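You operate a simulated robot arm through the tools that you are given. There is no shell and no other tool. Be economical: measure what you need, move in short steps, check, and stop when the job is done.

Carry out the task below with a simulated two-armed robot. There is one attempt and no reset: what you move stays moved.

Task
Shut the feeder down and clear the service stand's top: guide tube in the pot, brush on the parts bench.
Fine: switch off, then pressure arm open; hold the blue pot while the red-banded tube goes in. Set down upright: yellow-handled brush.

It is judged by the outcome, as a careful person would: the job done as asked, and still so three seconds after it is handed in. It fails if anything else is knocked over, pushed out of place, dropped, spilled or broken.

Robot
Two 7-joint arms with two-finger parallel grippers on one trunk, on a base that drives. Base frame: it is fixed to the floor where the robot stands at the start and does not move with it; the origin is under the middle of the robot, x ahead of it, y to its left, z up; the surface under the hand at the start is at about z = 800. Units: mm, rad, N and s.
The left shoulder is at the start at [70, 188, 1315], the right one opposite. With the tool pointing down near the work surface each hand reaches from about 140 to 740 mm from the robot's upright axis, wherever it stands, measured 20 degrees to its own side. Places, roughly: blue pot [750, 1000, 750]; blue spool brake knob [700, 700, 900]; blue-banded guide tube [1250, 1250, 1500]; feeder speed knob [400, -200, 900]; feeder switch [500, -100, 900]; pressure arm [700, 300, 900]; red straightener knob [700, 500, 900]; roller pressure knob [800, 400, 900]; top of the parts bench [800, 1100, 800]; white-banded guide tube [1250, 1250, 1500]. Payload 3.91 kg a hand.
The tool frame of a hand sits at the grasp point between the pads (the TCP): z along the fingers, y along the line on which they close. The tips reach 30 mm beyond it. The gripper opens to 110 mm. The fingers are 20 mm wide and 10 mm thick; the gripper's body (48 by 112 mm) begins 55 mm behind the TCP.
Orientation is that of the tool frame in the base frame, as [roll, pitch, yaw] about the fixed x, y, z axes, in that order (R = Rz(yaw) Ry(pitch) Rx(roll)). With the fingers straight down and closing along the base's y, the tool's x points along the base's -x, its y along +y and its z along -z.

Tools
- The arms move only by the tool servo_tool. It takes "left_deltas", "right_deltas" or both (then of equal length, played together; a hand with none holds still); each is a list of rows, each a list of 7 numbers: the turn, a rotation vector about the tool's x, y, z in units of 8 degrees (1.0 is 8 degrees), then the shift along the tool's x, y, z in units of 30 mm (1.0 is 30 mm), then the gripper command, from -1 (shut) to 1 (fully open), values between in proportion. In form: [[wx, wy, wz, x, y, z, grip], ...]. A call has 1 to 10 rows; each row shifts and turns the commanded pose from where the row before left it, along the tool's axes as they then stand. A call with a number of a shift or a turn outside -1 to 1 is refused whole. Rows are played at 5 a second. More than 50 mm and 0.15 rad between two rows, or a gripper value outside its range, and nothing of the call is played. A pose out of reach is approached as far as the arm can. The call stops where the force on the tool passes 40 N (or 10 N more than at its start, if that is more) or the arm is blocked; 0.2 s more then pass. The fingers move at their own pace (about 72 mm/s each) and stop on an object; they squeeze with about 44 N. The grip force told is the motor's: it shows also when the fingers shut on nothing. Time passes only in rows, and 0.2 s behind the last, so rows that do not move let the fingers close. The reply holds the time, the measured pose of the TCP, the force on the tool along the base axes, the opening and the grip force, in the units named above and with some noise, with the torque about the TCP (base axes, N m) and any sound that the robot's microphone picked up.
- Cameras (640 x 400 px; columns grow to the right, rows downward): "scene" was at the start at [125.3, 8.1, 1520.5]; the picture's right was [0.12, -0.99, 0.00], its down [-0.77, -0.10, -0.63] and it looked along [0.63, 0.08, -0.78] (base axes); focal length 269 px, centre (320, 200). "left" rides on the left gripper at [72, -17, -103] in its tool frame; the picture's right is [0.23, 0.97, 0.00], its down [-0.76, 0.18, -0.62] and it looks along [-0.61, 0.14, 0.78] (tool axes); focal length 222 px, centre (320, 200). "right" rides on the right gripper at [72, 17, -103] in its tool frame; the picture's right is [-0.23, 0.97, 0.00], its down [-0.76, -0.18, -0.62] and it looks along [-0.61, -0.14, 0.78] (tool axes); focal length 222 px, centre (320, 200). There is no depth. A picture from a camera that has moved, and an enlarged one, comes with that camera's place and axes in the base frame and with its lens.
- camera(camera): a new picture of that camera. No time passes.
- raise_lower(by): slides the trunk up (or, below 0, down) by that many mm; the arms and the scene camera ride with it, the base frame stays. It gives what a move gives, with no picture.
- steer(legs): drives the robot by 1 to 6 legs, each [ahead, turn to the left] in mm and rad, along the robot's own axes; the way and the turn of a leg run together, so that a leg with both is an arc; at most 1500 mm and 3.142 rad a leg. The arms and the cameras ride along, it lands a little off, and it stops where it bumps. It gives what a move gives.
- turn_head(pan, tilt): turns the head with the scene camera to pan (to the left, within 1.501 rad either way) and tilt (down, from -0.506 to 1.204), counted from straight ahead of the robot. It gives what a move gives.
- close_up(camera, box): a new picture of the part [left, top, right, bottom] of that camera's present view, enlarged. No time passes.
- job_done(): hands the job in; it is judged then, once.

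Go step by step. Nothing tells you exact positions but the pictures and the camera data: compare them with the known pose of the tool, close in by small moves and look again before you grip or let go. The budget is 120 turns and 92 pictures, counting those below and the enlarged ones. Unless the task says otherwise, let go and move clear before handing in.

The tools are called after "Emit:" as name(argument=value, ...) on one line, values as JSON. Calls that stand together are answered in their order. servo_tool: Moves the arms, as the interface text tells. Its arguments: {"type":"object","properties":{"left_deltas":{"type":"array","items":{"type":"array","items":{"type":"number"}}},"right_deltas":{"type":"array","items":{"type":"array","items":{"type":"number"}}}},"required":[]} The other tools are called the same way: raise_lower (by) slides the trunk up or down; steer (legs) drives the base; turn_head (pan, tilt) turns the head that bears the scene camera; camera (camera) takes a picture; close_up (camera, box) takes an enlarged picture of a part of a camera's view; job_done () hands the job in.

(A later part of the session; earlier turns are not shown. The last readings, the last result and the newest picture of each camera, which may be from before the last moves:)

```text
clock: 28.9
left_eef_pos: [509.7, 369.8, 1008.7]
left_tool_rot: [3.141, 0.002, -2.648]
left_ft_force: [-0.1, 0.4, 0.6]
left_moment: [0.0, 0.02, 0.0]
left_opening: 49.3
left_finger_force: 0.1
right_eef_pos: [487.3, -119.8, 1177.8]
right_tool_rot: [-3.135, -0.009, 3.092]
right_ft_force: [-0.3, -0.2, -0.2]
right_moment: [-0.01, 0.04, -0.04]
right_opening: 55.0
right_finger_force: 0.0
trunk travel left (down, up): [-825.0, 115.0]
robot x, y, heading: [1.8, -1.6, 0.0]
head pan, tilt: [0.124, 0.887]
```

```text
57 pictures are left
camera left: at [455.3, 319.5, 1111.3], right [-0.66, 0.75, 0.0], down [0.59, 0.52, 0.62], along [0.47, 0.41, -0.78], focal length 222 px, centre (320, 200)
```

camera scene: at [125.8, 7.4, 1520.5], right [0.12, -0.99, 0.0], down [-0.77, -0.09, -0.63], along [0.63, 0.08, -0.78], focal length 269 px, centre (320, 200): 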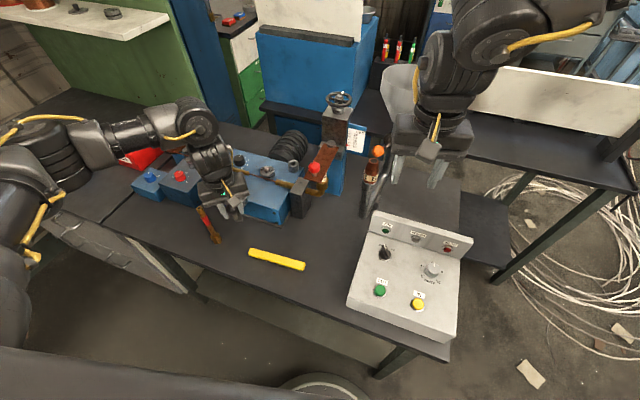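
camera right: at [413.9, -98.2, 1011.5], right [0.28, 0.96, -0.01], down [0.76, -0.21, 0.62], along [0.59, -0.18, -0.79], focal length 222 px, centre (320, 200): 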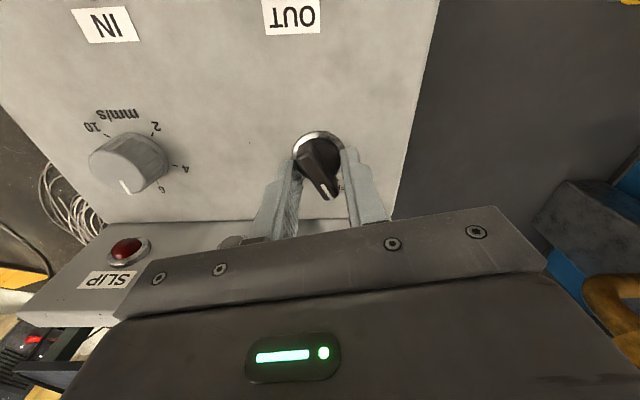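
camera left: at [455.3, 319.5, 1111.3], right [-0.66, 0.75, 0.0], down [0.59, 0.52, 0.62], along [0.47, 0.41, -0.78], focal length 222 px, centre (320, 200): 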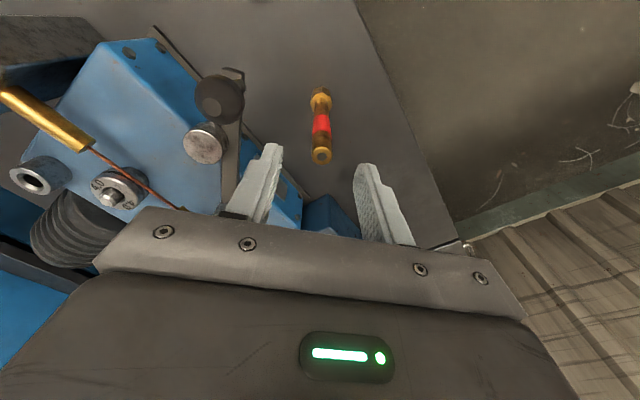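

Emit:
servo_tool(left_deltas=[[0, 0, 0, -0.05, 0, 0.9, -0.1], [0, 0, 0, 0, 0, 0.9, -0.1], [0, 0, 0, 0, 0, 0.8, -0.1], [0, 0, 0, 0, 0, 0, -1], [0, 0, 0, 0, 0, 0, -1]])

Emit:
camera(camera="left")

```text
clock: 30.1
left_eef_pos: [509.7, 369.3, 930.4]
left_tool_rot: [-3.141, 0.002, -2.648]
left_ft_force: [0.1, -0.5, 0.0]
left_moment: [-0.04, -0.01, 0.05]
left_opening: 14.7
left_finger_force: 43.8
right_eef_pos: [485.5, -119.8, 1178.4]
right_tool_rot: [-3.136, -0.005, 3.09]
right_ft_force: [-0.6, 0.2, -0.4]
right_moment: [0.0, 0.01, -0.02]
right_opening: 55.3
right_finger_force: 0.2
trunk travel left (down, up): [-825.0, 115.0]
robot x, y, heading: [2.3, -0.1, -0.001]
head pan, tilt: [0.124, 0.887]
```

```text
56 pictures are left
camera left: at [455.7, 319.4, 1034.0], right [-0.66, 0.75, 0.0], down [0.59, 0.52, 0.62], along [0.47, 0.41, -0.78], focal length 222 px, centre (320, 200)
```

left: 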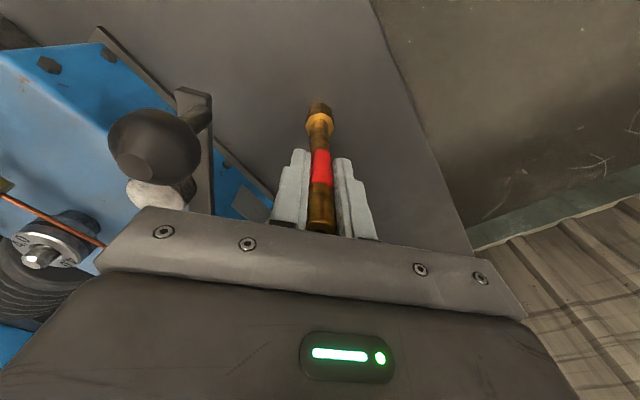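

The tube is gripped. I'll lift it well clear and, at the same time, move the right hand toward the yellow brush around [463,178] to look at it.

Emit:
servo_tool(left_deltas=[[0, 0, 0, 0, 0, -0.5, -1], [0, 0, 0, 0, 0, -1, -1], [0, 0, 0, 0, 0, -1, -1], [0, 0, 0, 0.5, 0.9, -1, -1], [0, 0, 0.5, 0.5, 0.9, -1, -1], [0, 0, 0.5, 0, 0.9, -1, -1], [0, 0, 1, 0, 0.9, -0.5, -1], [0, 0, 1, 0, 0, 0, -1]], right_deltas=[[0, 0, 0, 0, 0, 0, 0], [0, 0, 0, 0, 0, 0, 0], [0, 0, 0, 0.3, 1, 0, 0], [0, 0, 0, 0.3, 1, 0, 0], [0, 0, 0, 0.3, 1, 0, 0], [0, 0, 0, 0, 1, 0, 0], [0, 0, 0, 0, 1, 0, 0], [0, 0, 0, 0, 1, 0, 0]])

Emit:
camera(camera="right")

Emit:
camera(camera="scene")

```text
clock: 31.9
left_eef_pos: [436.2, 455.2, 1111.0]
left_tool_rot: [-3.141, 0.002, -3.069]
left_ft_force: [0.2, -0.1, -1.6]
left_moment: [-0.06, -0.02, -0.01]
left_opening: 14.2
left_finger_force: 43.9
right_eef_pos: [469.8, 62.9, 1177.0]
right_tool_rot: [-3.134, -0.006, 3.092]
right_ft_force: [0.0, 0.6, 0.4]
right_moment: [0.02, 0.02, -0.03]
right_opening: 54.9
right_finger_force: 0.1
trunk travel left (down, up): [-825.0, 115.0]
robot x, y, heading: [0.4, -1.9, -0.003]
head pan, tilt: [0.124, 0.887]
```

```text
55 pictures are left
camera right: at [398.4, 85.2, 1280.8], right [0.28, 0.96, -0.01], down [0.76, -0.21, 0.62], along [0.59, -0.18, -0.79], focal length 222 px, centre (320, 200)
```

right: 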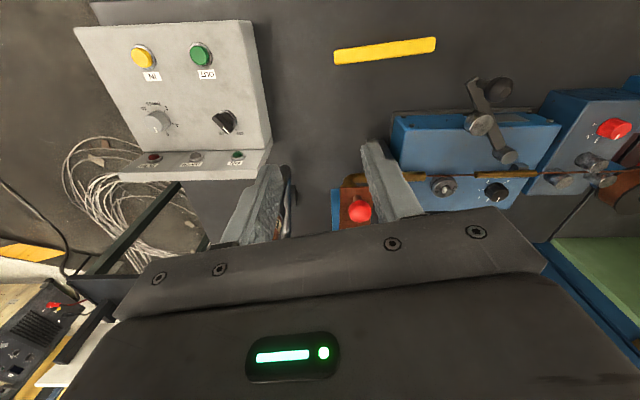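

```text
54 pictures are left
camera scene: at [125.7, 9.9, 1520.5], right [0.12, -0.99, 0.0], down [-0.77, -0.09, -0.63], along [0.63, 0.08, -0.78], focal length 269 px, centre (320, 200)
```

scene: 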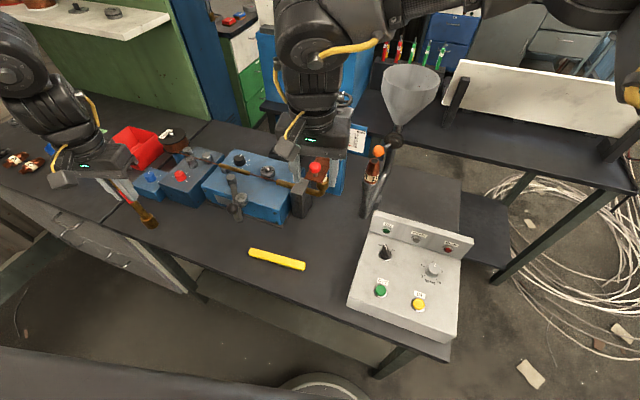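

Emit:
close_up(camera="scene", box=[235, 225, 325, 285])

Emit:
close_up(camera="right", box=[320, 20, 560, 180])

```text
6.67 times, centred on (280, 255) of scene
camera zoom: at [125.7, 9.9, 1520.5], right [0.12, -0.99, 0.0], down [-0.77, -0.09, -0.63], along [0.63, 0.08, -0.78], focal length 1791 px, centre (587, -167)
```

zoom: 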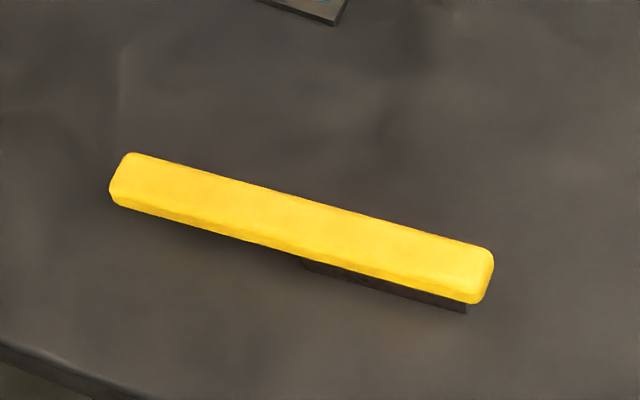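

```text
2.50 times, centred on (440, 100) of right
camera zoom: at [398.4, 85.2, 1280.8], right [0.28, 0.96, -0.01], down [0.76, -0.21, 0.62], along [0.59, -0.18, -0.79], focal length 555 px, centre (20, 450)
```

zoom: 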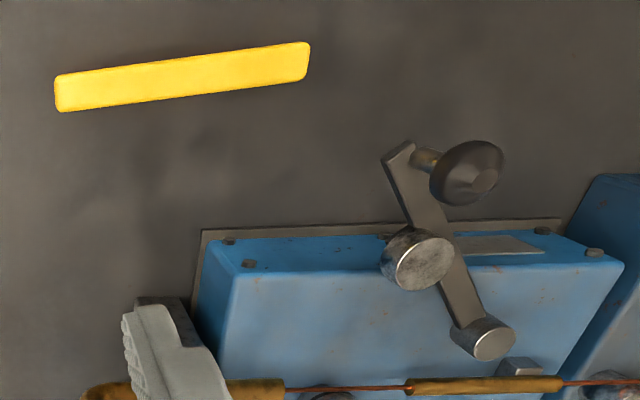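

The brush rests on a dark bristle block under its right half, with the handle overhanging left. I'll turn the right hand a quarter turn and bring it over the handle near [456,160].

Emit:
servo_tool(right_deltas=[[0, 0, 0, 0.2, 1, 0, 0], [0, 0, 0, 0.2, 1, 0, 0], [0, 0, 0, 0.2, 1, 0, 0], [0, 0, 1, 0, 0.2, 0, 0], [0, 0, 1, 0, 0, 0, 0], [0, 0, 1, 0, 0, 0, 0], [0, 0, 1, 0, 0, 0, 0], [0, 0, 1, 0, 0, 0, 0], [0, 0, 1, 0, 0, 0, 0], [0, 0, 1, 0, 0, 0, 0]])

Emit:
servo_tool(right_deltas=[[0, 0, 1, 0, 0, 1, 0], [0, 0, 1, 0, 0, 1, 0], [0, 0, 1, 0, 0, 1, 0], [0, 0, 1, 0, 0, 1, 0], [0, 0, 1, 0, 0, 1, 0]])

Emit:
camera(camera="right")

```text
clock: 34.1
left_eef_pos: [436.6, 453.7, 1112.1]
left_tool_rot: [-3.141, 0.003, -3.066]
left_ft_force: [0.0, -0.7, -1.6]
left_moment: [-0.02, 0.03, -0.05]
left_opening: 14.2
left_finger_force: 43.7
right_eef_pos: [451.5, 147.9, 1176.0]
right_tool_rot: [-3.135, 0.001, 2.113]
right_ft_force: [-0.6, -0.7, 0.0]
right_moment: [-0.03, 0.02, 0.02]
right_opening: 55.0
right_finger_force: 0.1
right hand out of reach, approached as far as the arm can: row 3, 4
trunk travel left (down, up): [-825.0, 115.0]
robot x, y, heading: [4.2, -3.3, -0.007]
head pan, tilt: [0.124, 0.887]
```

```text
clock: 35.3
left_eef_pos: [437.6, 453.0, 1110.0]
left_tool_rot: [-3.141, 0.003, -3.067]
left_ft_force: [-0.2, -0.5, -1.3]
left_moment: [0.02, -0.01, 0.02]
left_opening: 14.2
left_finger_force: 44.1
right_eef_pos: [453.1, 144.4, 1026.2]
right_tool_rot: [-3.135, 0.007, 1.413]
right_ft_force: [0.6, 0.7, -0.2]
right_moment: [-0.02, 0.01, 0.03]
right_opening: 54.9
right_finger_force: 0.1
right hand out of reach, approached as far as the arm can: row 5
trunk travel left (down, up): [-825.0, 115.0]
robot x, y, heading: [3.3, 1.6, -0.002]
head pan, tilt: [0.124, 0.887]
```

```text
51 pictures are left
camera right: at [481.5, 215.1, 1129.3], right [0.93, -0.38, 0.0], down [-0.29, -0.72, 0.63], along [-0.24, -0.58, -0.78], focal length 222 px, centre (320, 200)
```

right: 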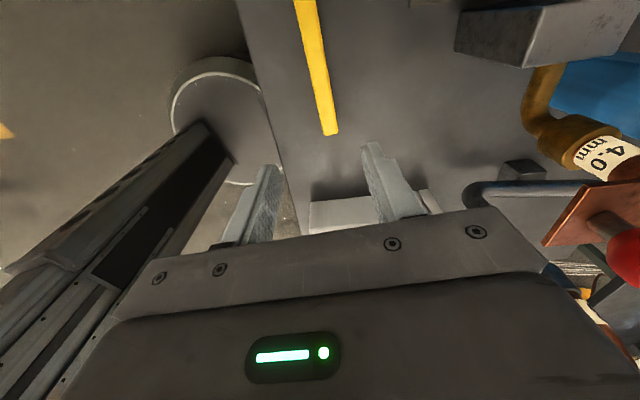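

The hand is aligned with the brush. Shifting to [460,158] and descending to just above it.

Emit:
servo_tool(right_deltas=[[0, 0, 0, 0.5, 0.16, 0, 0], [0, 0, 0, 0, 0, 1, 0], [0, 0, 0, 0, 0, 1, 0], [0, 0, 0, 0, 0, 1, 0], [0, 0, 0, 0, 0, 1, 0], [0, 0, 0, 0, 0, 1, 0], [0, 0, 0, 0, 0, 0, 0]])

Emit:
camera(camera="right")

Emit:
close_up(camera="scene", box=[220, 150, 370, 300])

```text
clock: 36.9
left_eef_pos: [436.0, 454.3, 1110.5]
left_tool_rot: [-3.141, 0.003, -3.068]
left_ft_force: [0.8, -0.1, -1.1]
left_moment: [0.02, -0.01, -0.01]
left_opening: 14.3
left_finger_force: 44.1
right_eef_pos: [452.4, 132.0, 874.8]
right_tool_rot: [-3.135, 0.007, 1.415]
right_ft_force: [0.3, 0.1, -0.9]
right_moment: [0.03, -0.03, 0.01]
right_opening: 54.8
right_finger_force: 0.1
right hand out of reach, approached as far as the arm can: row 1, 3, 5
trunk travel left (down, up): [-825.0, 115.0]
robot x, y, heading: [-0.3, -1.3, -0.001]
head pan, tilt: [0.124, 0.887]
```

```text
50 pictures are left
camera right: at [479.9, 204.4, 976.4], right [0.93, -0.37, 0.0], down [-0.29, -0.72, 0.63], along [-0.24, -0.58, -0.78], focal length 222 px, centre (320, 200)
```

right: 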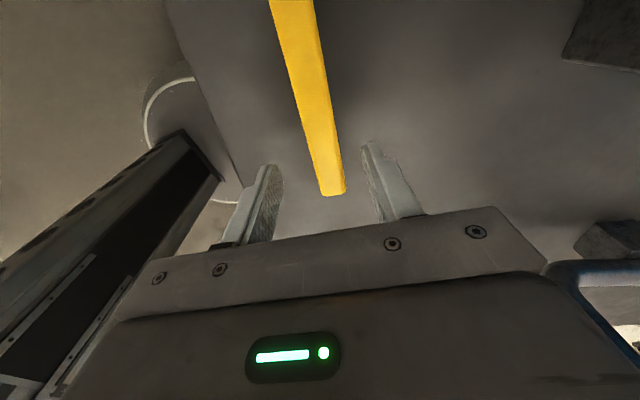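

```text
2.67 times, centred on (295, 225) of scene
camera zoom: at [125.6, 8.1, 1520.5], right [0.12, -0.99, 0.0], down [-0.77, -0.09, -0.63], along [0.63, 0.08, -0.78], focal length 716 px, centre (387, 133)
```

zoom: 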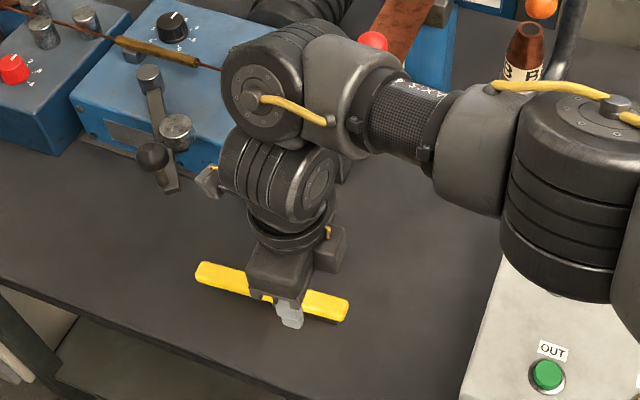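

Close enough: the fingers straddle the handle above the bristle half. Descending to grip depth.

Emit:
servo_tool(right_deltas=[[0, 0, 0, 0, 0.1, 0.6, 0], [0, 0, 0, 0, 0, 0.6, 0], [0, 0, 0, 0, 0, 0, 0]])

Emit:
camera(camera="right")

```text
clock: 37.7
left_eef_pos: [436.6, 453.0, 1112.1]
left_tool_rot: [-3.141, 0.004, -3.068]
left_ft_force: [-0.4, 0.1, -1.7]
left_moment: [0.0, 0.02, -0.04]
left_opening: 14.2
left_finger_force: 43.7
right_eef_pos: [456.9, 120.8, 833.8]
right_tool_rot: [-3.135, 0.014, 1.408]
right_ft_force: [0.6, -0.6, 0.4]
right_moment: [-0.03, 0.02, 0.01]
right_opening: 55.0
right_finger_force: 0.1
right hand out of reach, approached as far as the arm can: row 1
trunk travel left (down, up): [-825.0, 115.0]
robot x, y, heading: [-0.1, 3.5, -0.002]
head pan, tilt: [0.124, 0.887]
```

```text
48 pictures are left
camera right: at [485.6, 191.9, 935.5], right [0.92, -0.38, 0.0], down [-0.29, -0.71, 0.64], along [-0.24, -0.59, -0.77], focal length 222 px, centre (320, 200)
```

right: 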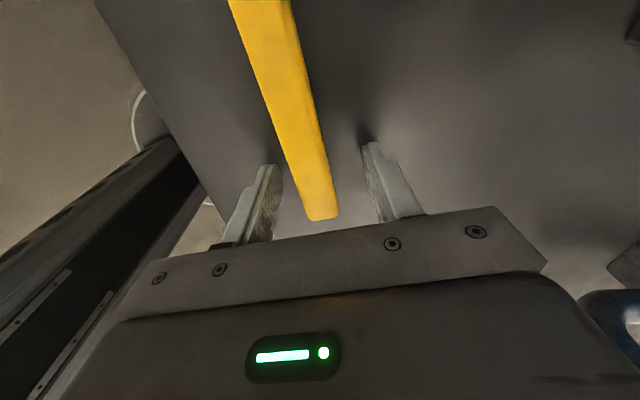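

Emit:
servo_tool(right_deltas=[[0, 0, 0, 0, 0, 0, -0.4], [0, 0, 0, 0, 0, 0, -1], [0, 0, 0, 0, 0, 0, -1], [0, 0, 0, 0, 0, -0.5, -1], [0, 0, 0, 0, 0, -0.5, -1]])

Emit:
camera(camera="right")

Emit:
close_up(camera="scene", box=[220, 170, 370, 300])

```text
clock: 38.9
left_eef_pos: [436.3, 453.7, 1110.6]
left_tool_rot: [3.141, 0.001, -3.066]
left_ft_force: [0.1, -0.8, -1.6]
left_moment: [-0.03, 0.03, 0.02]
left_opening: 14.3
left_finger_force: 44.1
right_eef_pos: [453.2, 130.4, 867.8]
right_tool_rot: [-3.135, 0.005, 1.418]
right_ft_force: [-0.1, -0.5, -1.1]
right_moment: [-0.04, -0.01, 0.03]
right_opening: 21.7
right_finger_force: 44.2
trunk travel left (down, up): [-825.0, 115.0]
robot x, y, heading: [2.5, -2.5, -0.001]
head pan, tilt: [0.124, 0.887]
```

```text
47 pictures are left
camera right: at [481.7, 201.3, 970.9], right [0.93, -0.37, -0.01], down [-0.29, -0.72, 0.63], along [-0.24, -0.58, -0.78], focal length 222 px, centre (320, 200)
```

right: 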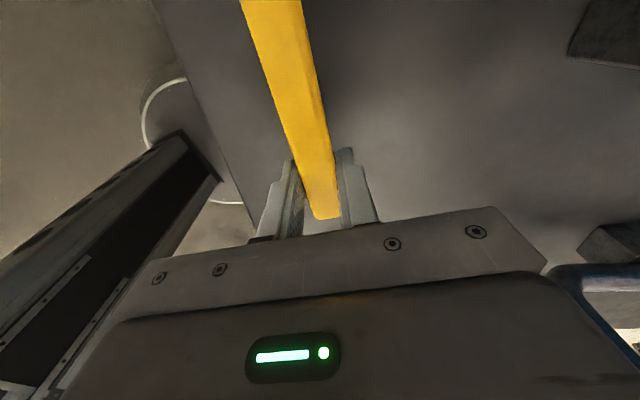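

```text
3.08 times, centred on (295, 235) of scene
camera zoom: at [125.6, 8.7, 1520.5], right [0.12, -0.99, 0.0], down [-0.77, -0.09, -0.63], along [0.63, 0.08, -0.78], focal length 827 px, centre (397, 92)
```

zoom: 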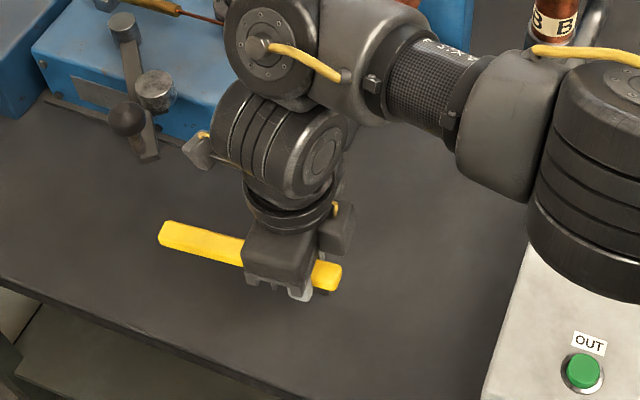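

The brush is held. I'll raise it clear and look left to plan the drive to the parts bench.

Emit:
servo_tool(right_deltas=[[0, 0, 0, 0, 0, -1, -1], [0, 0, 0, 0, 0, -1, -1], [0, 0, 0, 0, 0, -1, -1], [0, 0, 0, 0, 0, -1, -1], [0, 0, 0, -0.8, -0.5, -1, -1], [0, 0, 0, -0.8, -0.5, -1, -1], [0, 0, 0, -0.8, -0.5, -1, -1], [0, 0, 0, -0.8, -0.5, -1, -1]])

Emit:
turn_head(pan=1.0, tilt=0.75)

Emit:
camera(camera="scene")

```text
clock: 40.7
left_eef_pos: [437.2, 452.9, 1111.6]
left_tool_rot: [3.14, 0.004, -3.067]
left_ft_force: [-0.3, 0.4, -1.1]
left_moment: [0.03, -0.04, -0.02]
left_opening: 14.2
left_finger_force: 44.1
right_eef_pos: [380.4, 43.0, 1110.1]
right_tool_rot: [-3.137, 0.006, 1.415]
right_ft_force: [0.4, -0.8, -1.7]
right_moment: [0.02, 0.01, 0.0]
right_opening: 21.7
right_finger_force: 43.8
trunk travel left (down, up): [-825.0, 115.0]
robot x, y, heading: [2.0, -0.2, 0.001]
head pan, tilt: [0.124, 0.887]
```

```text
clock: 41.9
left_eef_pos: [436.7, 453.0, 1111.7]
left_tool_rot: [3.14, 0.002, -3.066]
left_ft_force: [0.8, 0.1, -2.0]
left_moment: [-0.01, -0.01, -0.02]
left_opening: 14.2
left_finger_force: 43.8
right_eef_pos: [382.1, 43.6, 1108.6]
right_tool_rot: [-3.134, 0.006, 1.416]
right_ft_force: [-0.2, 0.1, -2.4]
right_moment: [-0.04, 0.0, -0.02]
right_opening: 21.6
right_finger_force: 43.9
trunk travel left (down, up): [-825.0, 115.0]
robot x, y, heading: [-0.2, 1.5, -0.004]
head pan, tilt: [1.0, 0.75]
```

```text
45 pictures are left
camera scene: at [95.0, 68.1, 1531.4], right [0.84, -0.54, 0.0], down [-0.37, -0.57, -0.73], along [0.4, 0.61, -0.68], focal length 269 px, centre (320, 200)
```

scene: 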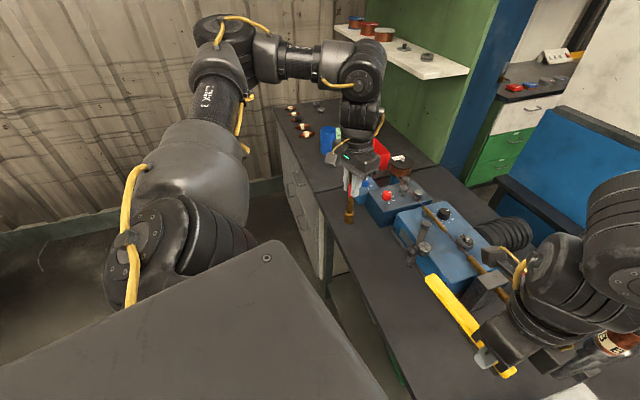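

The floor along the bench front is clear and the wall is far enough. I'll turn to run parallel to the benches, drive about 1.19 m, and turn back to face the pot.

Emit:
steer(legs=[[0, 1.34], [1192, 0], [0, -1.575]])

Emit:
turn_head(pan=0.0, tilt=0.85)

Emit:
camera(camera="scene")

```text
clock: 53.1
left_eef_pos: [378.5, 1761.9, 1117.0]
left_tool_rot: [3.139, -0.005, -2.431]
left_ft_force: [-3.4, -33.6, 11.4]
left_moment: [4.2, -0.27, 0.83]
left_opening: 14.4
left_finger_force: 43.5
right_eef_pos: [580.6, 1407.2, 1111.5]
right_tool_rot: [-3.14, 0.0, 2.059]
right_ft_force: [-0.3, 0.1, -1.3]
right_moment: [-0.04, -0.06, 0.05]
right_opening: 21.5
right_finger_force: 43.5
trunk travel left (down, up): [-825.0, 115.0]
robot x, y, heading: [301.5, 1150.7, 0.64]
head pan, tilt: [1.0, 0.75]
stopped in leg 3: the force on the tool passed its limit at 82 N (the readings are from after the stop); the commanded pose is now the measured one
```

```text
clock: 54.4
left_eef_pos: [380.1, 1763.1, 1115.6]
left_tool_rot: [3.136, -0.006, -2.428]
left_ft_force: [-6.9, -41.8, 9.6]
left_moment: [4.9, -0.43, 1.11]
left_opening: 14.6
left_finger_force: 43.6
right_eef_pos: [581.4, 1407.2, 1112.3]
right_tool_rot: [-3.139, 0.0, 2.057]
right_ft_force: [1.1, 0.2, -1.7]
right_moment: [-0.07, -0.01, -0.01]
right_opening: 21.4
right_finger_force: 44.3
trunk travel left (down, up): [-825.0, 115.0]
robot x, y, heading: [301.5, 1151.1, 0.642]
head pan, tilt: [0.0, 0.85]
```

```text
44 pictures are left
camera scene: at [402.8, 1216.7, 1524.1], right [0.6, -0.8, -0.01], down [-0.6, -0.44, -0.66], along [0.53, 0.4, -0.75], focal length 269 px, centre (320, 200)
```

scene: 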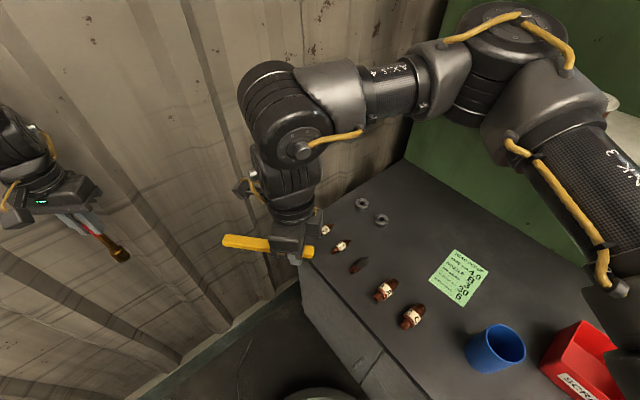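

The left forearm brushed the wall during the last turn. I'll draw the left hand straight back from the wall before finishing the turn.

Emit:
servo_tool(left_deltas=[[0, 0, 0, 0.33, -0.38, 0, -1], [0, 0, 0, 0.65, -0.75, 0, -1], [0, 0, 0, 0.65, -0.75, 0, -1], [0, 0, 0, 0.65, -0.75, 0, -1], [0, 0, 0, 0.65, -0.75, 0, -1], [0, 0, 0, 0.65, -0.75, 0, -1]])

Emit:
camera(camera="left")

```text
clock: 55.8
left_eef_pos: [380.2, 1657.6, 1110.5]
left_tool_rot: [-3.137, -0.013, -2.429]
left_ft_force: [-0.5, 0.0, -1.4]
left_moment: [-0.01, 0.02, 0.03]
left_opening: 14.8
left_finger_force: 43.7
left hand out of reach, approached as far as the arm can: row 5, 6
right_eef_pos: [583.3, 1416.7, 1109.5]
right_tool_rot: [-3.134, 0.007, 2.057]
right_ft_force: [1.2, -1.1, -2.1]
right_moment: [-0.06, -0.04, -0.01]
right_opening: 21.3
right_finger_force: 43.5
trunk travel left (down, up): [-825.0, 115.0]
robot x, y, heading: [301.5, 1153.6, 0.641]
head pan, tilt: [0.0, 0.85]
```

```text
43 pictures are left
camera left: at [339.5, 1597.9, 1213.9], right [-0.81, 0.59, 0.0], down [0.46, 0.64, 0.61], along [0.36, 0.5, -0.79], focal length 222 px, centre (320, 200)
```

left: 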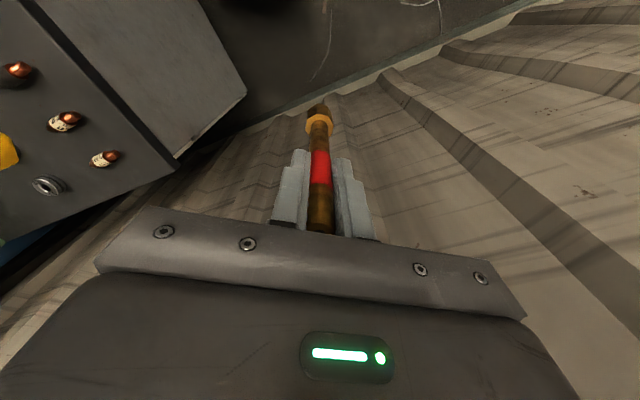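

Emit:
steer(legs=[[0, -0.876]])

Emit:
camera(camera="scene")

```text
clock: 58.4
left_eef_pos: [740.0, 1414.2, 1110.7]
left_tool_rot: [-3.139, -0.013, 2.973]
left_ft_force: [0.2, -0.3, -2.1]
left_moment: [0.0, -0.01, 0.03]
left_opening: 14.4
left_finger_force: 43.9
right_eef_pos: [682.8, 1105.2, 1110.3]
right_tool_rot: [-3.134, 0.007, 1.179]
right_ft_force: [0.5, -0.1, -2.0]
right_moment: [-0.02, -0.01, 0.0]
right_opening: 21.4
right_finger_force: 43.5
trunk travel left (down, up): [-825.0, 115.0]
robot x, y, heading: [299.4, 1154.8, -0.237]
head pan, tilt: [0.0, 0.85]
```

```text
42 pictures are left
camera scene: at [426.0, 1121.3, 1523.4], right [-0.23, -0.97, 0.0], down [-0.73, 0.18, -0.66], along [0.64, -0.15, -0.75], focal length 269 px, centre (320, 200)
```

scene: 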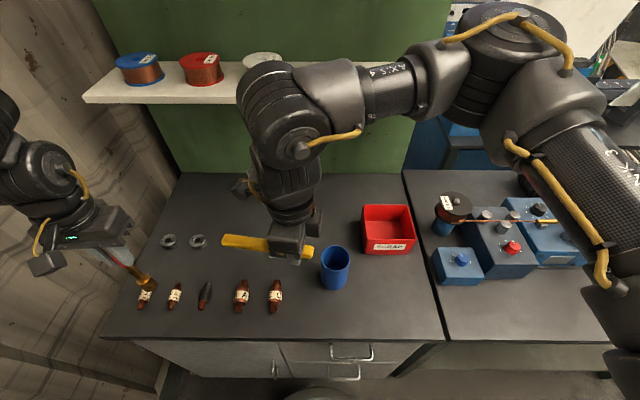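

I'm now facing the pot (robot-frame about [461,-41]). The brush will go right of the pot in front of the scrap bin, at robot-frame [485,-190] with the handle toward me; I'll move the right hand there, turning it back.

Emit:
servo_tool(right_deltas=[[0, 0, 0, -0.98, 0.16, 0, -1], [0, 0, 0, -0.98, 0.16, 0, -1], [0, 0, 0, -0.98, 0.16, 0, -1], [0, 0, 0, -0.98, 0.16, 0, -1], [0, 0, 0, -0.98, 0.16, 0, -1], [0, 0, -1, 0, 0, 0, -1], [0, 0, -1, 0, 0, 0, -1], [0, 0, -1, 0, 0, 0, -1], [0, 0, -1, 0, 0, 0, -1], [0, 0, -1, 0, 0, 0, -1]])

Emit:
servo_tool(right_deltas=[[0, 0, -1, 0, 0, 0, -1], [0, 0, -1, 0, 0, 0, -1], [0, 0, -1, 0, 0, 0, -1], [0, 0, -1, 0, 0, 0, -1], [0, 0, -1, 0, 0, 0, -1], [0, 0, -0.5, 0, 0, 0, -1], [0, 0, 0, -0.8, 0, 0, -1], [0, 0, 0, -0.8, -0.6, 0, -1], [0, 0, 0, -0.8, -0.6, 0, -1], [0, 0, 0, -0.5, -0.6, 0, -1]])

Emit:
camera(camera="scene")

```text
clock: 60.6
left_eef_pos: [741.1, 1414.6, 1110.6]
left_tool_rot: [-3.138, -0.012, 2.975]
left_ft_force: [-0.2, 0.2, -0.9]
left_moment: [0.04, -0.01, 0.01]
left_opening: 14.2
left_finger_force: 44.0
right_eef_pos: [649.1, 960.9, 1111.0]
right_tool_rot: [-3.132, 0.001, 1.877]
right_ft_force: [-1.1, -0.2, -1.8]
right_moment: [-0.02, -0.02, 0.01]
right_opening: 21.4
right_finger_force: 43.9
trunk travel left (down, up): [-825.0, 115.0]
robot x, y, heading: [303.5, 1151.1, -0.234]
head pan, tilt: [0.0, 0.85]
```

```text
clock: 62.8
left_eef_pos: [739.9, 1414.2, 1111.5]
left_tool_rot: [-3.14, -0.011, 2.977]
left_ft_force: [-0.7, -0.6, -1.4]
left_moment: [0.02, 0.01, 0.0]
left_opening: 14.2
left_finger_force: 44.1
right_eef_pos: [699.5, 870.9, 1109.6]
right_tool_rot: [-3.135, -0.008, 2.645]
right_ft_force: [-0.2, 0.0, -1.7]
right_moment: [-0.02, -0.02, 0.02]
right_opening: 21.7
right_finger_force: 44.3
trunk travel left (down, up): [-825.0, 115.0]
robot x, y, heading: [297.8, 1154.2, -0.238]
head pan, tilt: [0.0, 0.85]
```

```text
41 pictures are left
camera scene: at [426.6, 1121.4, 1523.3], right [-0.23, -0.97, 0.0], down [-0.73, 0.18, -0.66], along [0.64, -0.15, -0.75], focal length 269 px, centre (320, 200)
```

scene: 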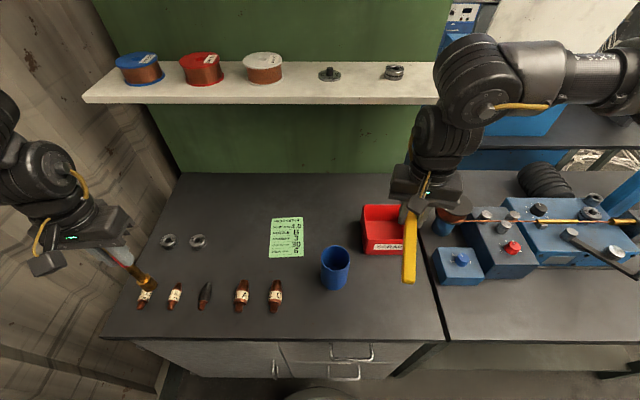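

The chosen spot is clear. I'll shift 38 mm forward and descend to about 25 mm above the set-down height.

Emit:
servo_tool(right_deltas=[[0, 0, 0, -0.65, 0, 0.6, -1], [0, 0, 0, -0.62, 0, 0.6, -1], [0, 0, 0, 0, 0, 1, -1], [0, 0, 0, 0, 0, 1, -1], [0, 0, 0, 0, 0, 1, -1], [0, 0, 0, 0, 0, 1, -1], [0, 0, 0, 0, 0, 1, -1], [0, 0, 0, 0, 0, 1, -1], [0, 0, 0, 0, 0, 0.6, -1]])

Emit:
close_up(camera="scene", box=[300, 200, 480, 350])

Emit:
camera(camera="right")

```text
clock: 64.8
left_eef_pos: [740.0, 1415.8, 1110.4]
left_tool_rot: [-3.139, -0.013, 2.975]
left_ft_force: [0.0, -0.4, -1.6]
left_moment: [0.04, 0.01, -0.02]
left_opening: 14.7
left_finger_force: 43.8
right_eef_pos: [731.1, 852.7, 875.4]
right_tool_rot: [-3.134, -0.008, 2.644]
right_ft_force: [-0.1, 0.6, -1.8]
right_moment: [0.0, -0.02, 0.02]
right_opening: 21.7
right_finger_force: 43.8
trunk travel left (down, up): [-825.0, 115.0]
robot x, y, heading: [303.0, 1155.8, -0.238]
head pan, tilt: [0.0, 0.85]
```

```text
2.67 times, centred on (390, 275) of scene
camera zoom: at [426.9, 1122.5, 1523.3], right [-0.23, -0.97, 0.0], down [-0.73, 0.18, -0.66], along [0.64, -0.15, -0.75], focal length 716 px, centre (133, 0)
```

zoom: 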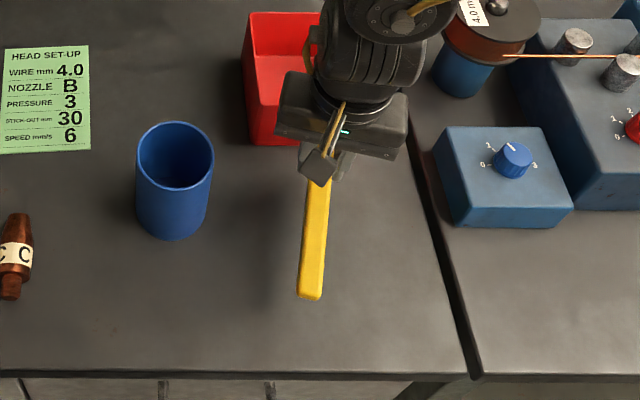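

```text
39 pictures are left
camera right: at [675.7, 904.2, 978.6], right [0.66, 0.75, -0.01], down [0.59, -0.52, 0.62], along [0.46, -0.42, -0.78], focal length 222 px, centre (320, 200)
```

right: 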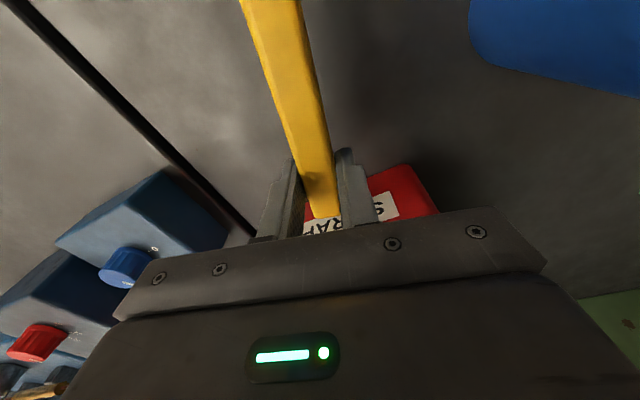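

Emit:
servo_tool(right_deltas=[[0, 0, 0, 0, 0, 0.6, -1], [0, 0, 0, 0, 0, 0.5, -1], [0, 0, 0, 0, 0, 0.15, -1], [0, 0, 0, 0, 0, 0.1, -1], [0, 0, 0, 0, 0, 0, -1]])

Emit:
close_up(camera="scene", box=[340, 210, 480, 330])

```text
clock: 66.0
left_eef_pos: [741.4, 1415.0, 1110.4]
left_tool_rot: [-3.138, -0.012, 2.976]
left_ft_force: [0.1, -1.0, -1.2]
left_moment: [0.01, 0.02, 0.0]
left_opening: 14.3
left_finger_force: 44.1
right_eef_pos: [727.7, 858.8, 837.7]
right_tool_rot: [-3.132, -0.003, 2.64]
right_ft_force: [0.0, 0.0, -0.5]
right_moment: [-0.01, -0.08, 0.0]
right_opening: 21.7
right_finger_force: 44.2
right hand out of reach, approached as far as the arm can: row 2, 4
trunk travel left (down, up): [-825.0, 115.0]
robot x, y, heading: [298.4, 1152.0, -0.233]
head pan, tilt: [0.0, 0.85]
```

```text
3.33 times, centred on (410, 270) of scene
camera zoom: at [426.7, 1122.3, 1523.3], right [-0.23, -0.97, 0.0], down [-0.73, 0.18, -0.66], along [0.64, -0.15, -0.75], focal length 896 px, centre (20, -33)
```

zoom: 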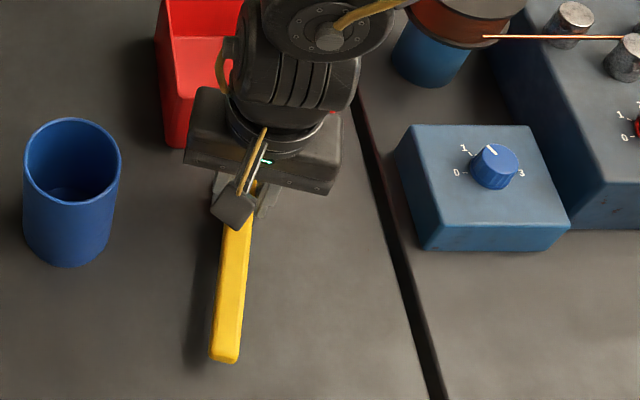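

It's nearly touching. A few more millimetres down, by small steps.

Emit:
servo_tool(right_deltas=[[0, 0, 0, 0, 0, 0.07, -1], [0, 0, 0, 0, 0, 0.07, -1], [0, 0, 0, 0, 0, 0, -1]])

```text
clock: 66.8
left_eef_pos: [740.1, 1416.4, 1110.1]
left_tool_rot: [-3.139, -0.012, 2.976]
left_ft_force: [-0.3, 0.4, -2.2]
left_moment: [-0.01, 0.01, 0.01]
left_opening: 14.6
left_finger_force: 44.5
right_eef_pos: [728.1, 859.0, 834.3]
right_tool_rot: [-3.132, -0.004, 2.638]
right_ft_force: [-0.4, -1.7, 3.7]
right_moment: [-0.08, -0.2, -0.03]
right_opening: 21.6
right_finger_force: 43.9
trunk travel left (down, up): [-825.0, 115.0]
robot x, y, heading: [303.9, 1154.7, -0.241]
head pan, tilt: [0.0, 0.85]
```

The bristles are now bearing on the bench (+3.7 N). I'll open gently, rise straight up, and check.

Emit:
servo_tool(right_deltas=[[0, 0, 0, 0, 0, 0, -0.4], [0, 0, 0, 0, 0, 0, -0.2], [0, 0, 0, 0, 0, 0, -0.1], [0, 0, 0, 0, 0, -0.5, -0.1], [0, 0, 0, 0, 0, -1, -0.1], [0, 0, 0, 0, 0, -1, 0.0], [0, 0, 0, 0, 0, -1, 0.0], [0, 0, 0, 0, 0, -1, 0.0]])

Emit:
close_up(camera="scene", box=[300, 200, 480, 350])

Emit:
camera(camera="right")

```text
clock: 68.6
left_eef_pos: [739.7, 1415.5, 1110.3]
left_tool_rot: [-3.139, -0.012, 2.977]
left_ft_force: [0.0, 0.6, -1.8]
left_moment: [0.0, -0.01, -0.04]
left_opening: 14.4
left_finger_force: 44.1
right_eef_pos: [727.8, 859.2, 969.2]
right_tool_rot: [-3.135, -0.008, 2.645]
right_ft_force: [0.1, 0.4, 0.2]
right_moment: [0.01, 0.0, 0.0]
right_opening: 55.0
right_finger_force: 0.0
trunk travel left (down, up): [-825.0, 115.0]
robot x, y, heading: [301.2, 1155.4, -0.239]
head pan, tilt: [0.0, 0.85]
```

```text
2.67 times, centred on (390, 275) of scene
camera zoom: at [425.5, 1122.5, 1523.4], right [-0.23, -0.97, 0.0], down [-0.73, 0.18, -0.66], along [0.64, -0.15, -0.75], focal length 716 px, centre (133, 0)
```

zoom: 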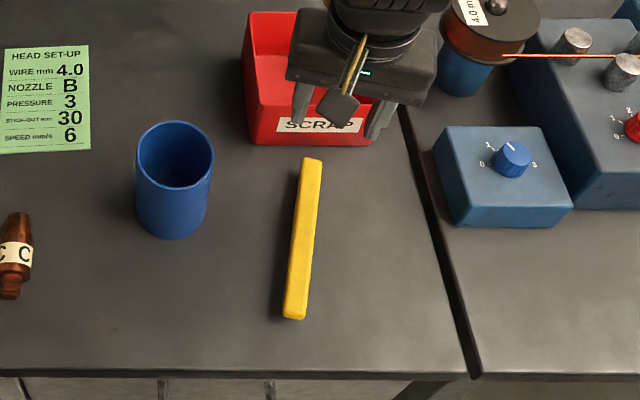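

```text
36 pictures are left
camera right: at [673.4, 909.8, 1073.3], right [0.66, 0.75, -0.01], down [0.59, -0.52, 0.62], along [0.46, -0.42, -0.78], focal length 222 px, centre (320, 200)
```

right: 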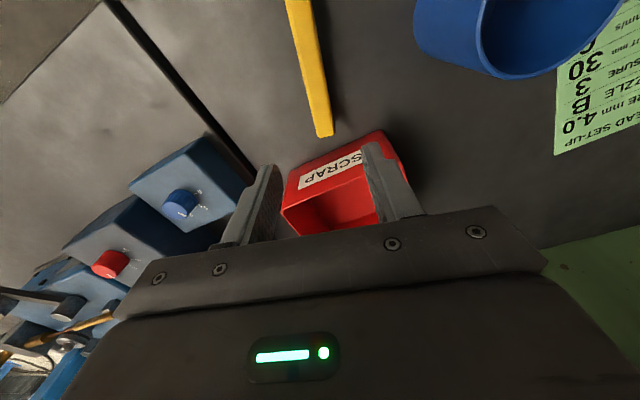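

The brush stands level on the bench. The pot is at about [748,1008], rim z≈913, Ø≈73. I'll hold it with the right hand from the front, tilted about 55°, so the opening stays free; first I move to a pre-pose in front of it.

Emit:
servo_tool(right_deltas=[[0, 0, 0, 0, 0, -1, 0.5], [0, 0, 0, 0.79, 0.65, 0, 1], [0, 0, 0, 0.79, 0.65, 0, 1], [0, 0, 0, 0.79, 0.65, 0, 1], [0, 0, 0, 0.79, 0.65, 0, 1], [0, 0, 0, 0.79, 0.65, 0, 1], [0, 0, 0, 0.79, 0.65, 0, 1], [0, 0, -1, 0, 0, 0, 1]])

Emit:
servo_tool(right_deltas=[[0, -1, 0, 0, 0, 0, 1], [0, -1, 0, 0, 0, 0, 1], [0, -1, 0, 0, 0, 0, 1], [0, -1, 0, 0, 0, 0, 1], [0, -1, 0, 0, 0, 0, 1], [0, -1, 0, 0, 0, 0, 1]])

Emit:
camera(camera="right")

Emit:
camera(camera="scene")

```text
clock: 70.4
left_eef_pos: [740.0, 1414.3, 1109.6]
left_tool_rot: [-3.14, -0.012, 2.975]
left_ft_force: [-0.6, -0.4, -1.3]
left_moment: [0.02, -0.03, 0.02]
left_opening: 14.4
left_finger_force: 44.2
right_eef_pos: [659.3, 1029.9, 999.1]
right_tool_rot: [-3.135, -0.007, 2.783]
right_ft_force: [0.3, -0.6, -0.9]
right_moment: [0.03, 0.02, -0.03]
right_opening: 110.0
right_finger_force: 0.0
trunk travel left (down, up): [-825.0, 115.0]
robot x, y, heading: [305.4, 1150.6, -0.235]
head pan, tilt: [0.0, 0.85]
```

```text
clock: 71.8
left_eef_pos: [740.9, 1414.3, 1111.0]
left_tool_rot: [-3.139, -0.014, 2.976]
left_ft_force: [0.5, -1.4, -1.3]
left_moment: [0.0, 0.03, -0.02]
left_opening: 14.0
left_finger_force: 43.9
right_eef_pos: [740.4, 985.5, 1011.5]
right_tool_rot: [-3.136, 0.819, 2.791]
right_ft_force: [0.8, 0.4, -0.3]
right_moment: [-0.02, -0.02, -0.01]
right_opening: 110.0
right_finger_force: 0.0
right hand out of reach, approached as far as the arm can: row 5, 6
trunk travel left (down, up): [-825.0, 115.0]
robot x, y, heading: [302.5, 1152.7, -0.235]
head pan, tilt: [0.0, 0.85]
```

```text
35 pictures are left
camera right: at [627.5, 1046.1, 1029.6], right [0.48, 0.86, 0.16], down [0.0, -0.18, 0.98], along [0.88, -0.48, -0.09], focal length 222 px, centre (320, 200)
```

right: 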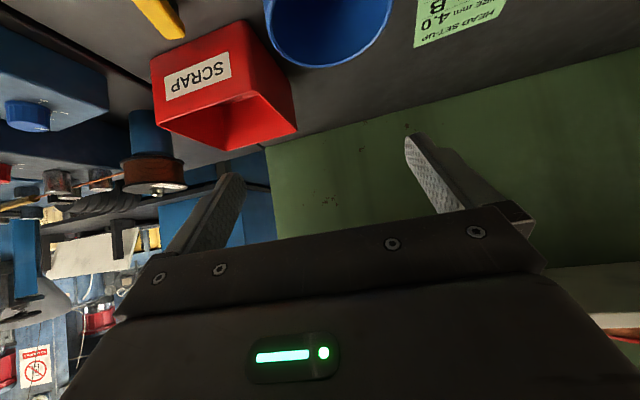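

```text
34 pictures are left
camera scene: at [428.0, 1120.8, 1523.2], right [-0.23, -0.97, 0.0], down [-0.73, 0.18, -0.66], along [0.64, -0.15, -0.75], focal length 269 px, centre (320, 200)
```

scene: 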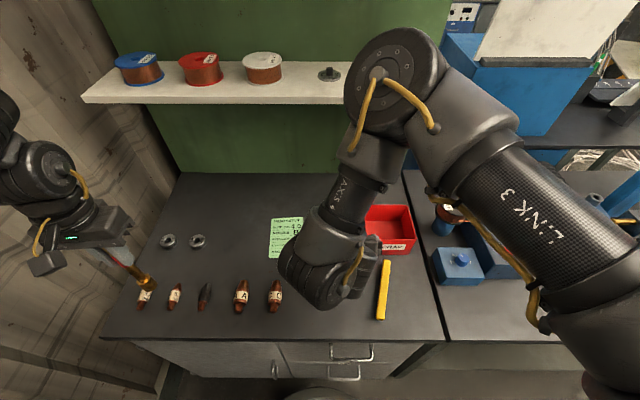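

The wrist is too close to the trunk for this tilt. I'll back the base off about 130 mm to give it room.

Emit:
steer(legs=[[-130, 0]])

Emit:
camera(camera="right")

```text
clock: 73.1
left_eef_pos: [617.2, 1445.9, 1110.3]
left_tool_rot: [-3.139, -0.014, 2.977]
left_ft_force: [0.4, 0.0, -1.1]
left_moment: [0.01, 0.01, 0.01]
left_opening: 14.3
left_finger_force: 44.0
right_eef_pos: [613.4, 1017.3, 1012.1]
right_tool_rot: [-3.134, 0.82, 2.794]
right_ft_force: [0.7, -0.3, 0.5]
right_moment: [0.02, -0.01, 0.0]
right_opening: 110.0
right_finger_force: 0.0
trunk travel left (down, up): [-825.0, 115.0]
robot x, y, heading: [177.4, 1184.9, -0.235]
head pan, tilt: [0.0, 0.85]
```

```text
33 pictures are left
camera right: at [501.8, 1077.6, 1029.6], right [0.48, 0.86, 0.16], down [0.0, -0.18, 0.98], along [0.87, -0.48, -0.09], focal length 222 px, centre (320, 200)
```

right: 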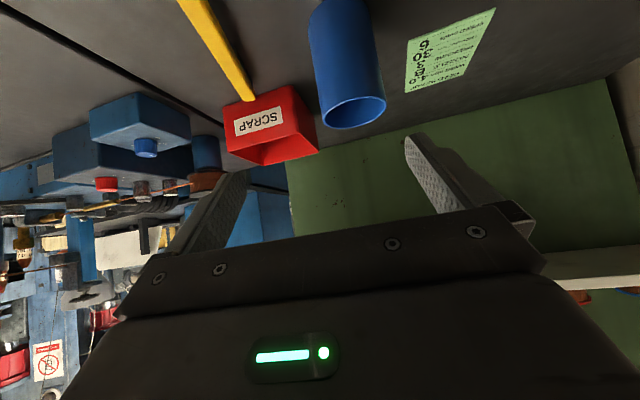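

There's room now; pot refined to [746,1010], rim ≈909. Finishing the tilt, centring sideways, and lowering onto the approach line.

Emit:
servo_tool(right_deltas=[[0, -1, 0, 0, 0, 0, 1], [0, 0, 0, 0, 0.64, 0, 1], [0, 0, 0, 0, 0.64, 0, 1], [0, 0, 0, 0.6, 0, 0.7, 1], [0, 0, 0, 0.58, 0, 0.7, 1], [0, 0, 0, 0, 0, 0.85, 1], [0, 0, 0, 0, 0, 0, 1]])

Emit:
camera(camera="right")

Emit:
camera(camera="scene")

```text
clock: 74.7
left_eef_pos: [614.4, 1444.8, 1109.5]
left_tool_rot: [-3.138, -0.013, 2.976]
left_ft_force: [0.0, 0.4, -1.5]
left_moment: [-0.02, 0.01, 0.01]
left_opening: 14.6
left_finger_force: 44.1
right_eef_pos: [706.1, 1014.2, 951.4]
right_tool_rot: [-3.13, 0.959, 2.795]
right_ft_force: [0.3, -0.4, 0.0]
right_moment: [0.0, 0.02, 0.02]
right_opening: 109.9
right_finger_force: 0.1
right hand out of reach, approached as far as the arm can: row 1, 2, 3
trunk travel left (down, up): [-825.0, 115.0]
robot x, y, heading: [177.7, 1185.2, -0.236]
head pan, tilt: [0.0, 0.85]
```

```text
32 pictures are left
camera right: at [593.5, 1076.5, 951.5], right [0.46, 0.87, 0.18], down [-0.13, -0.14, 0.98], along [0.88, -0.48, 0.05], focal length 222 px, centre (320, 200)
```

right: 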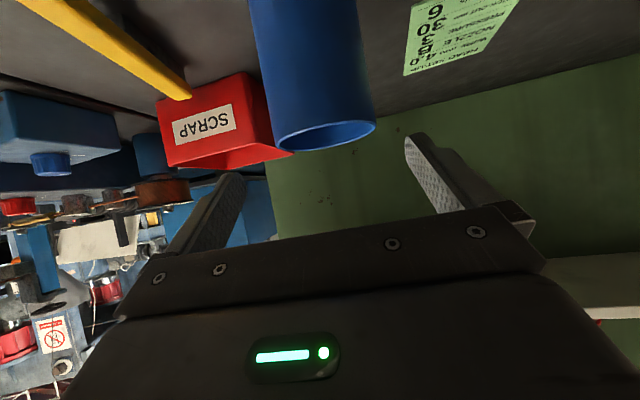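

```text
31 pictures are left
camera scene: at [301.1, 1152.9, 1523.3], right [-0.23, -0.97, 0.0], down [-0.73, 0.18, -0.66], along [0.64, -0.15, -0.75], focal length 269 px, centre (320, 200)
```

scene: 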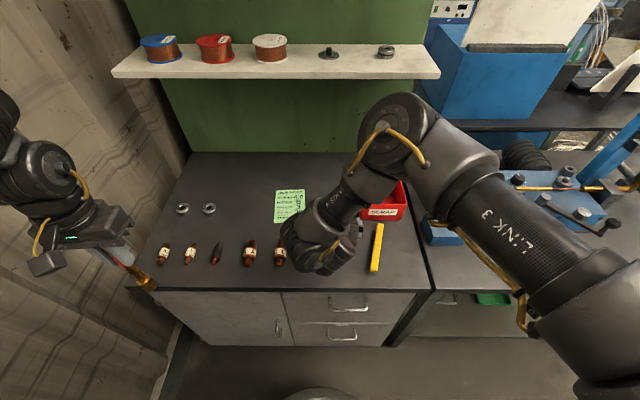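

The fingers will straddle the pot from above-front. Moving down to the holding position, fingers wide open.

Emit:
servo_tool(right_deltas=[[0, 0, 0, 0.38, 0.19, 0.7, 1], [0, 0, 0, 0.38, 0, 0.7, 1], [0, 0, 0, 0.38, 0, 0.69, 1], [0, 0, 0, 0, 0, 0, 1]])

Emit:
camera(camera="right")

```text
clock: 75.7
left_eef_pos: [614.4, 1445.4, 1110.8]
left_tool_rot: [-3.138, -0.012, 2.975]
left_ft_force: [-0.9, 0.5, -1.1]
left_moment: [0.0, 0.0, 0.0]
left_opening: 14.1
left_finger_force: 44.2
right_eef_pos: [737.7, 1010.0, 886.8]
right_tool_rot: [-3.132, 0.96, 2.797]
right_ft_force: [0.8, -0.5, 0.0]
right_moment: [-0.04, 0.03, 0.04]
right_opening: 110.0
right_finger_force: 0.1
trunk travel left (down, up): [-825.0, 115.0]
robot x, y, heading: [175.3, 1184.1, -0.24]
head pan, tilt: [0.0, 0.85]
```

```text
30 pictures are left
camera right: at [624.8, 1070.9, 887.3], right [0.46, 0.87, 0.18], down [-0.13, -0.14, 0.98], along [0.88, -0.48, 0.05], focal length 222 px, centre (320, 200)
```

right: 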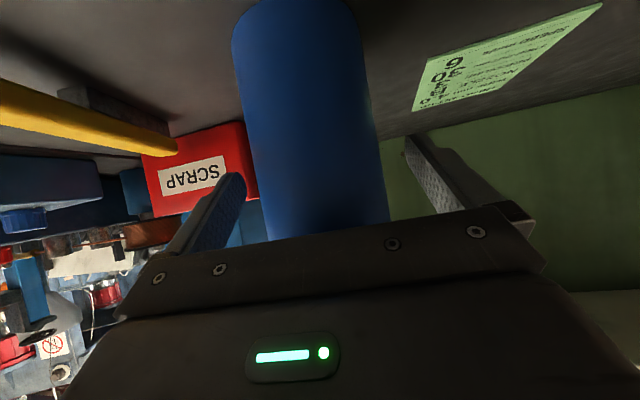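

The pot is within about 3 mm of centre. I'll correct that, narrow the fingers to just around it, then close.

Emit:
servo_tool(right_deltas=[[0, 0, 0, 0, -0.11, 0, 0.6], [0, 0, 0, 0, 0, 0, 0.45], [0, 0, 0, 0, 0, 0, 0.3], [0, 0, 0, 0, 0, 0, 0.1], [0, 0, 0, 0, 0, 0, -1], [0, 0, 0, 0, 0, 0, -1]])

Emit:
camera(camera="right")

```text
clock: 77.1
left_eef_pos: [614.0, 1445.6, 1110.6]
left_tool_rot: [-3.138, -0.011, 2.976]
left_ft_force: [-0.3, -0.1, -1.7]
left_moment: [0.02, -0.03, 0.02]
left_opening: 14.4
left_finger_force: 44.0
right_eef_pos: [736.2, 1006.8, 887.6]
right_tool_rot: [-3.133, 0.959, 2.793]
right_ft_force: [-0.2, 0.2, 0.1]
right_moment: [-0.01, -0.03, 0.0]
right_opening: 72.4
right_finger_force: 43.2
trunk travel left (down, up): [-825.0, 115.0]
robot x, y, heading: [177.2, 1185.8, -0.239]
head pan, tilt: [0.0, 0.85]
```

```text
29 pictures are left
camera right: at [623.3, 1067.8, 887.4], right [0.46, 0.87, 0.18], down [-0.13, -0.14, 0.98], along [0.88, -0.48, 0.05], focal length 222 px, centre (320, 200)
```

right: 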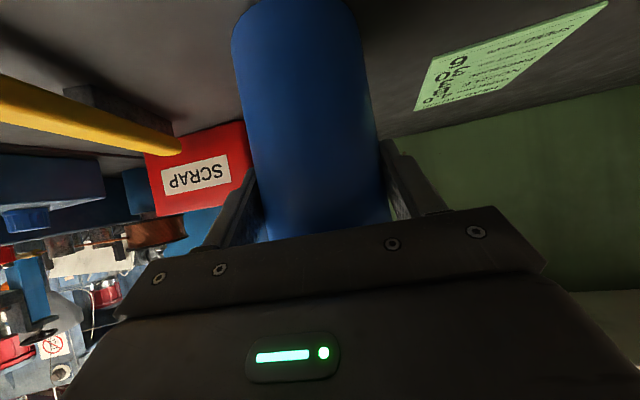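

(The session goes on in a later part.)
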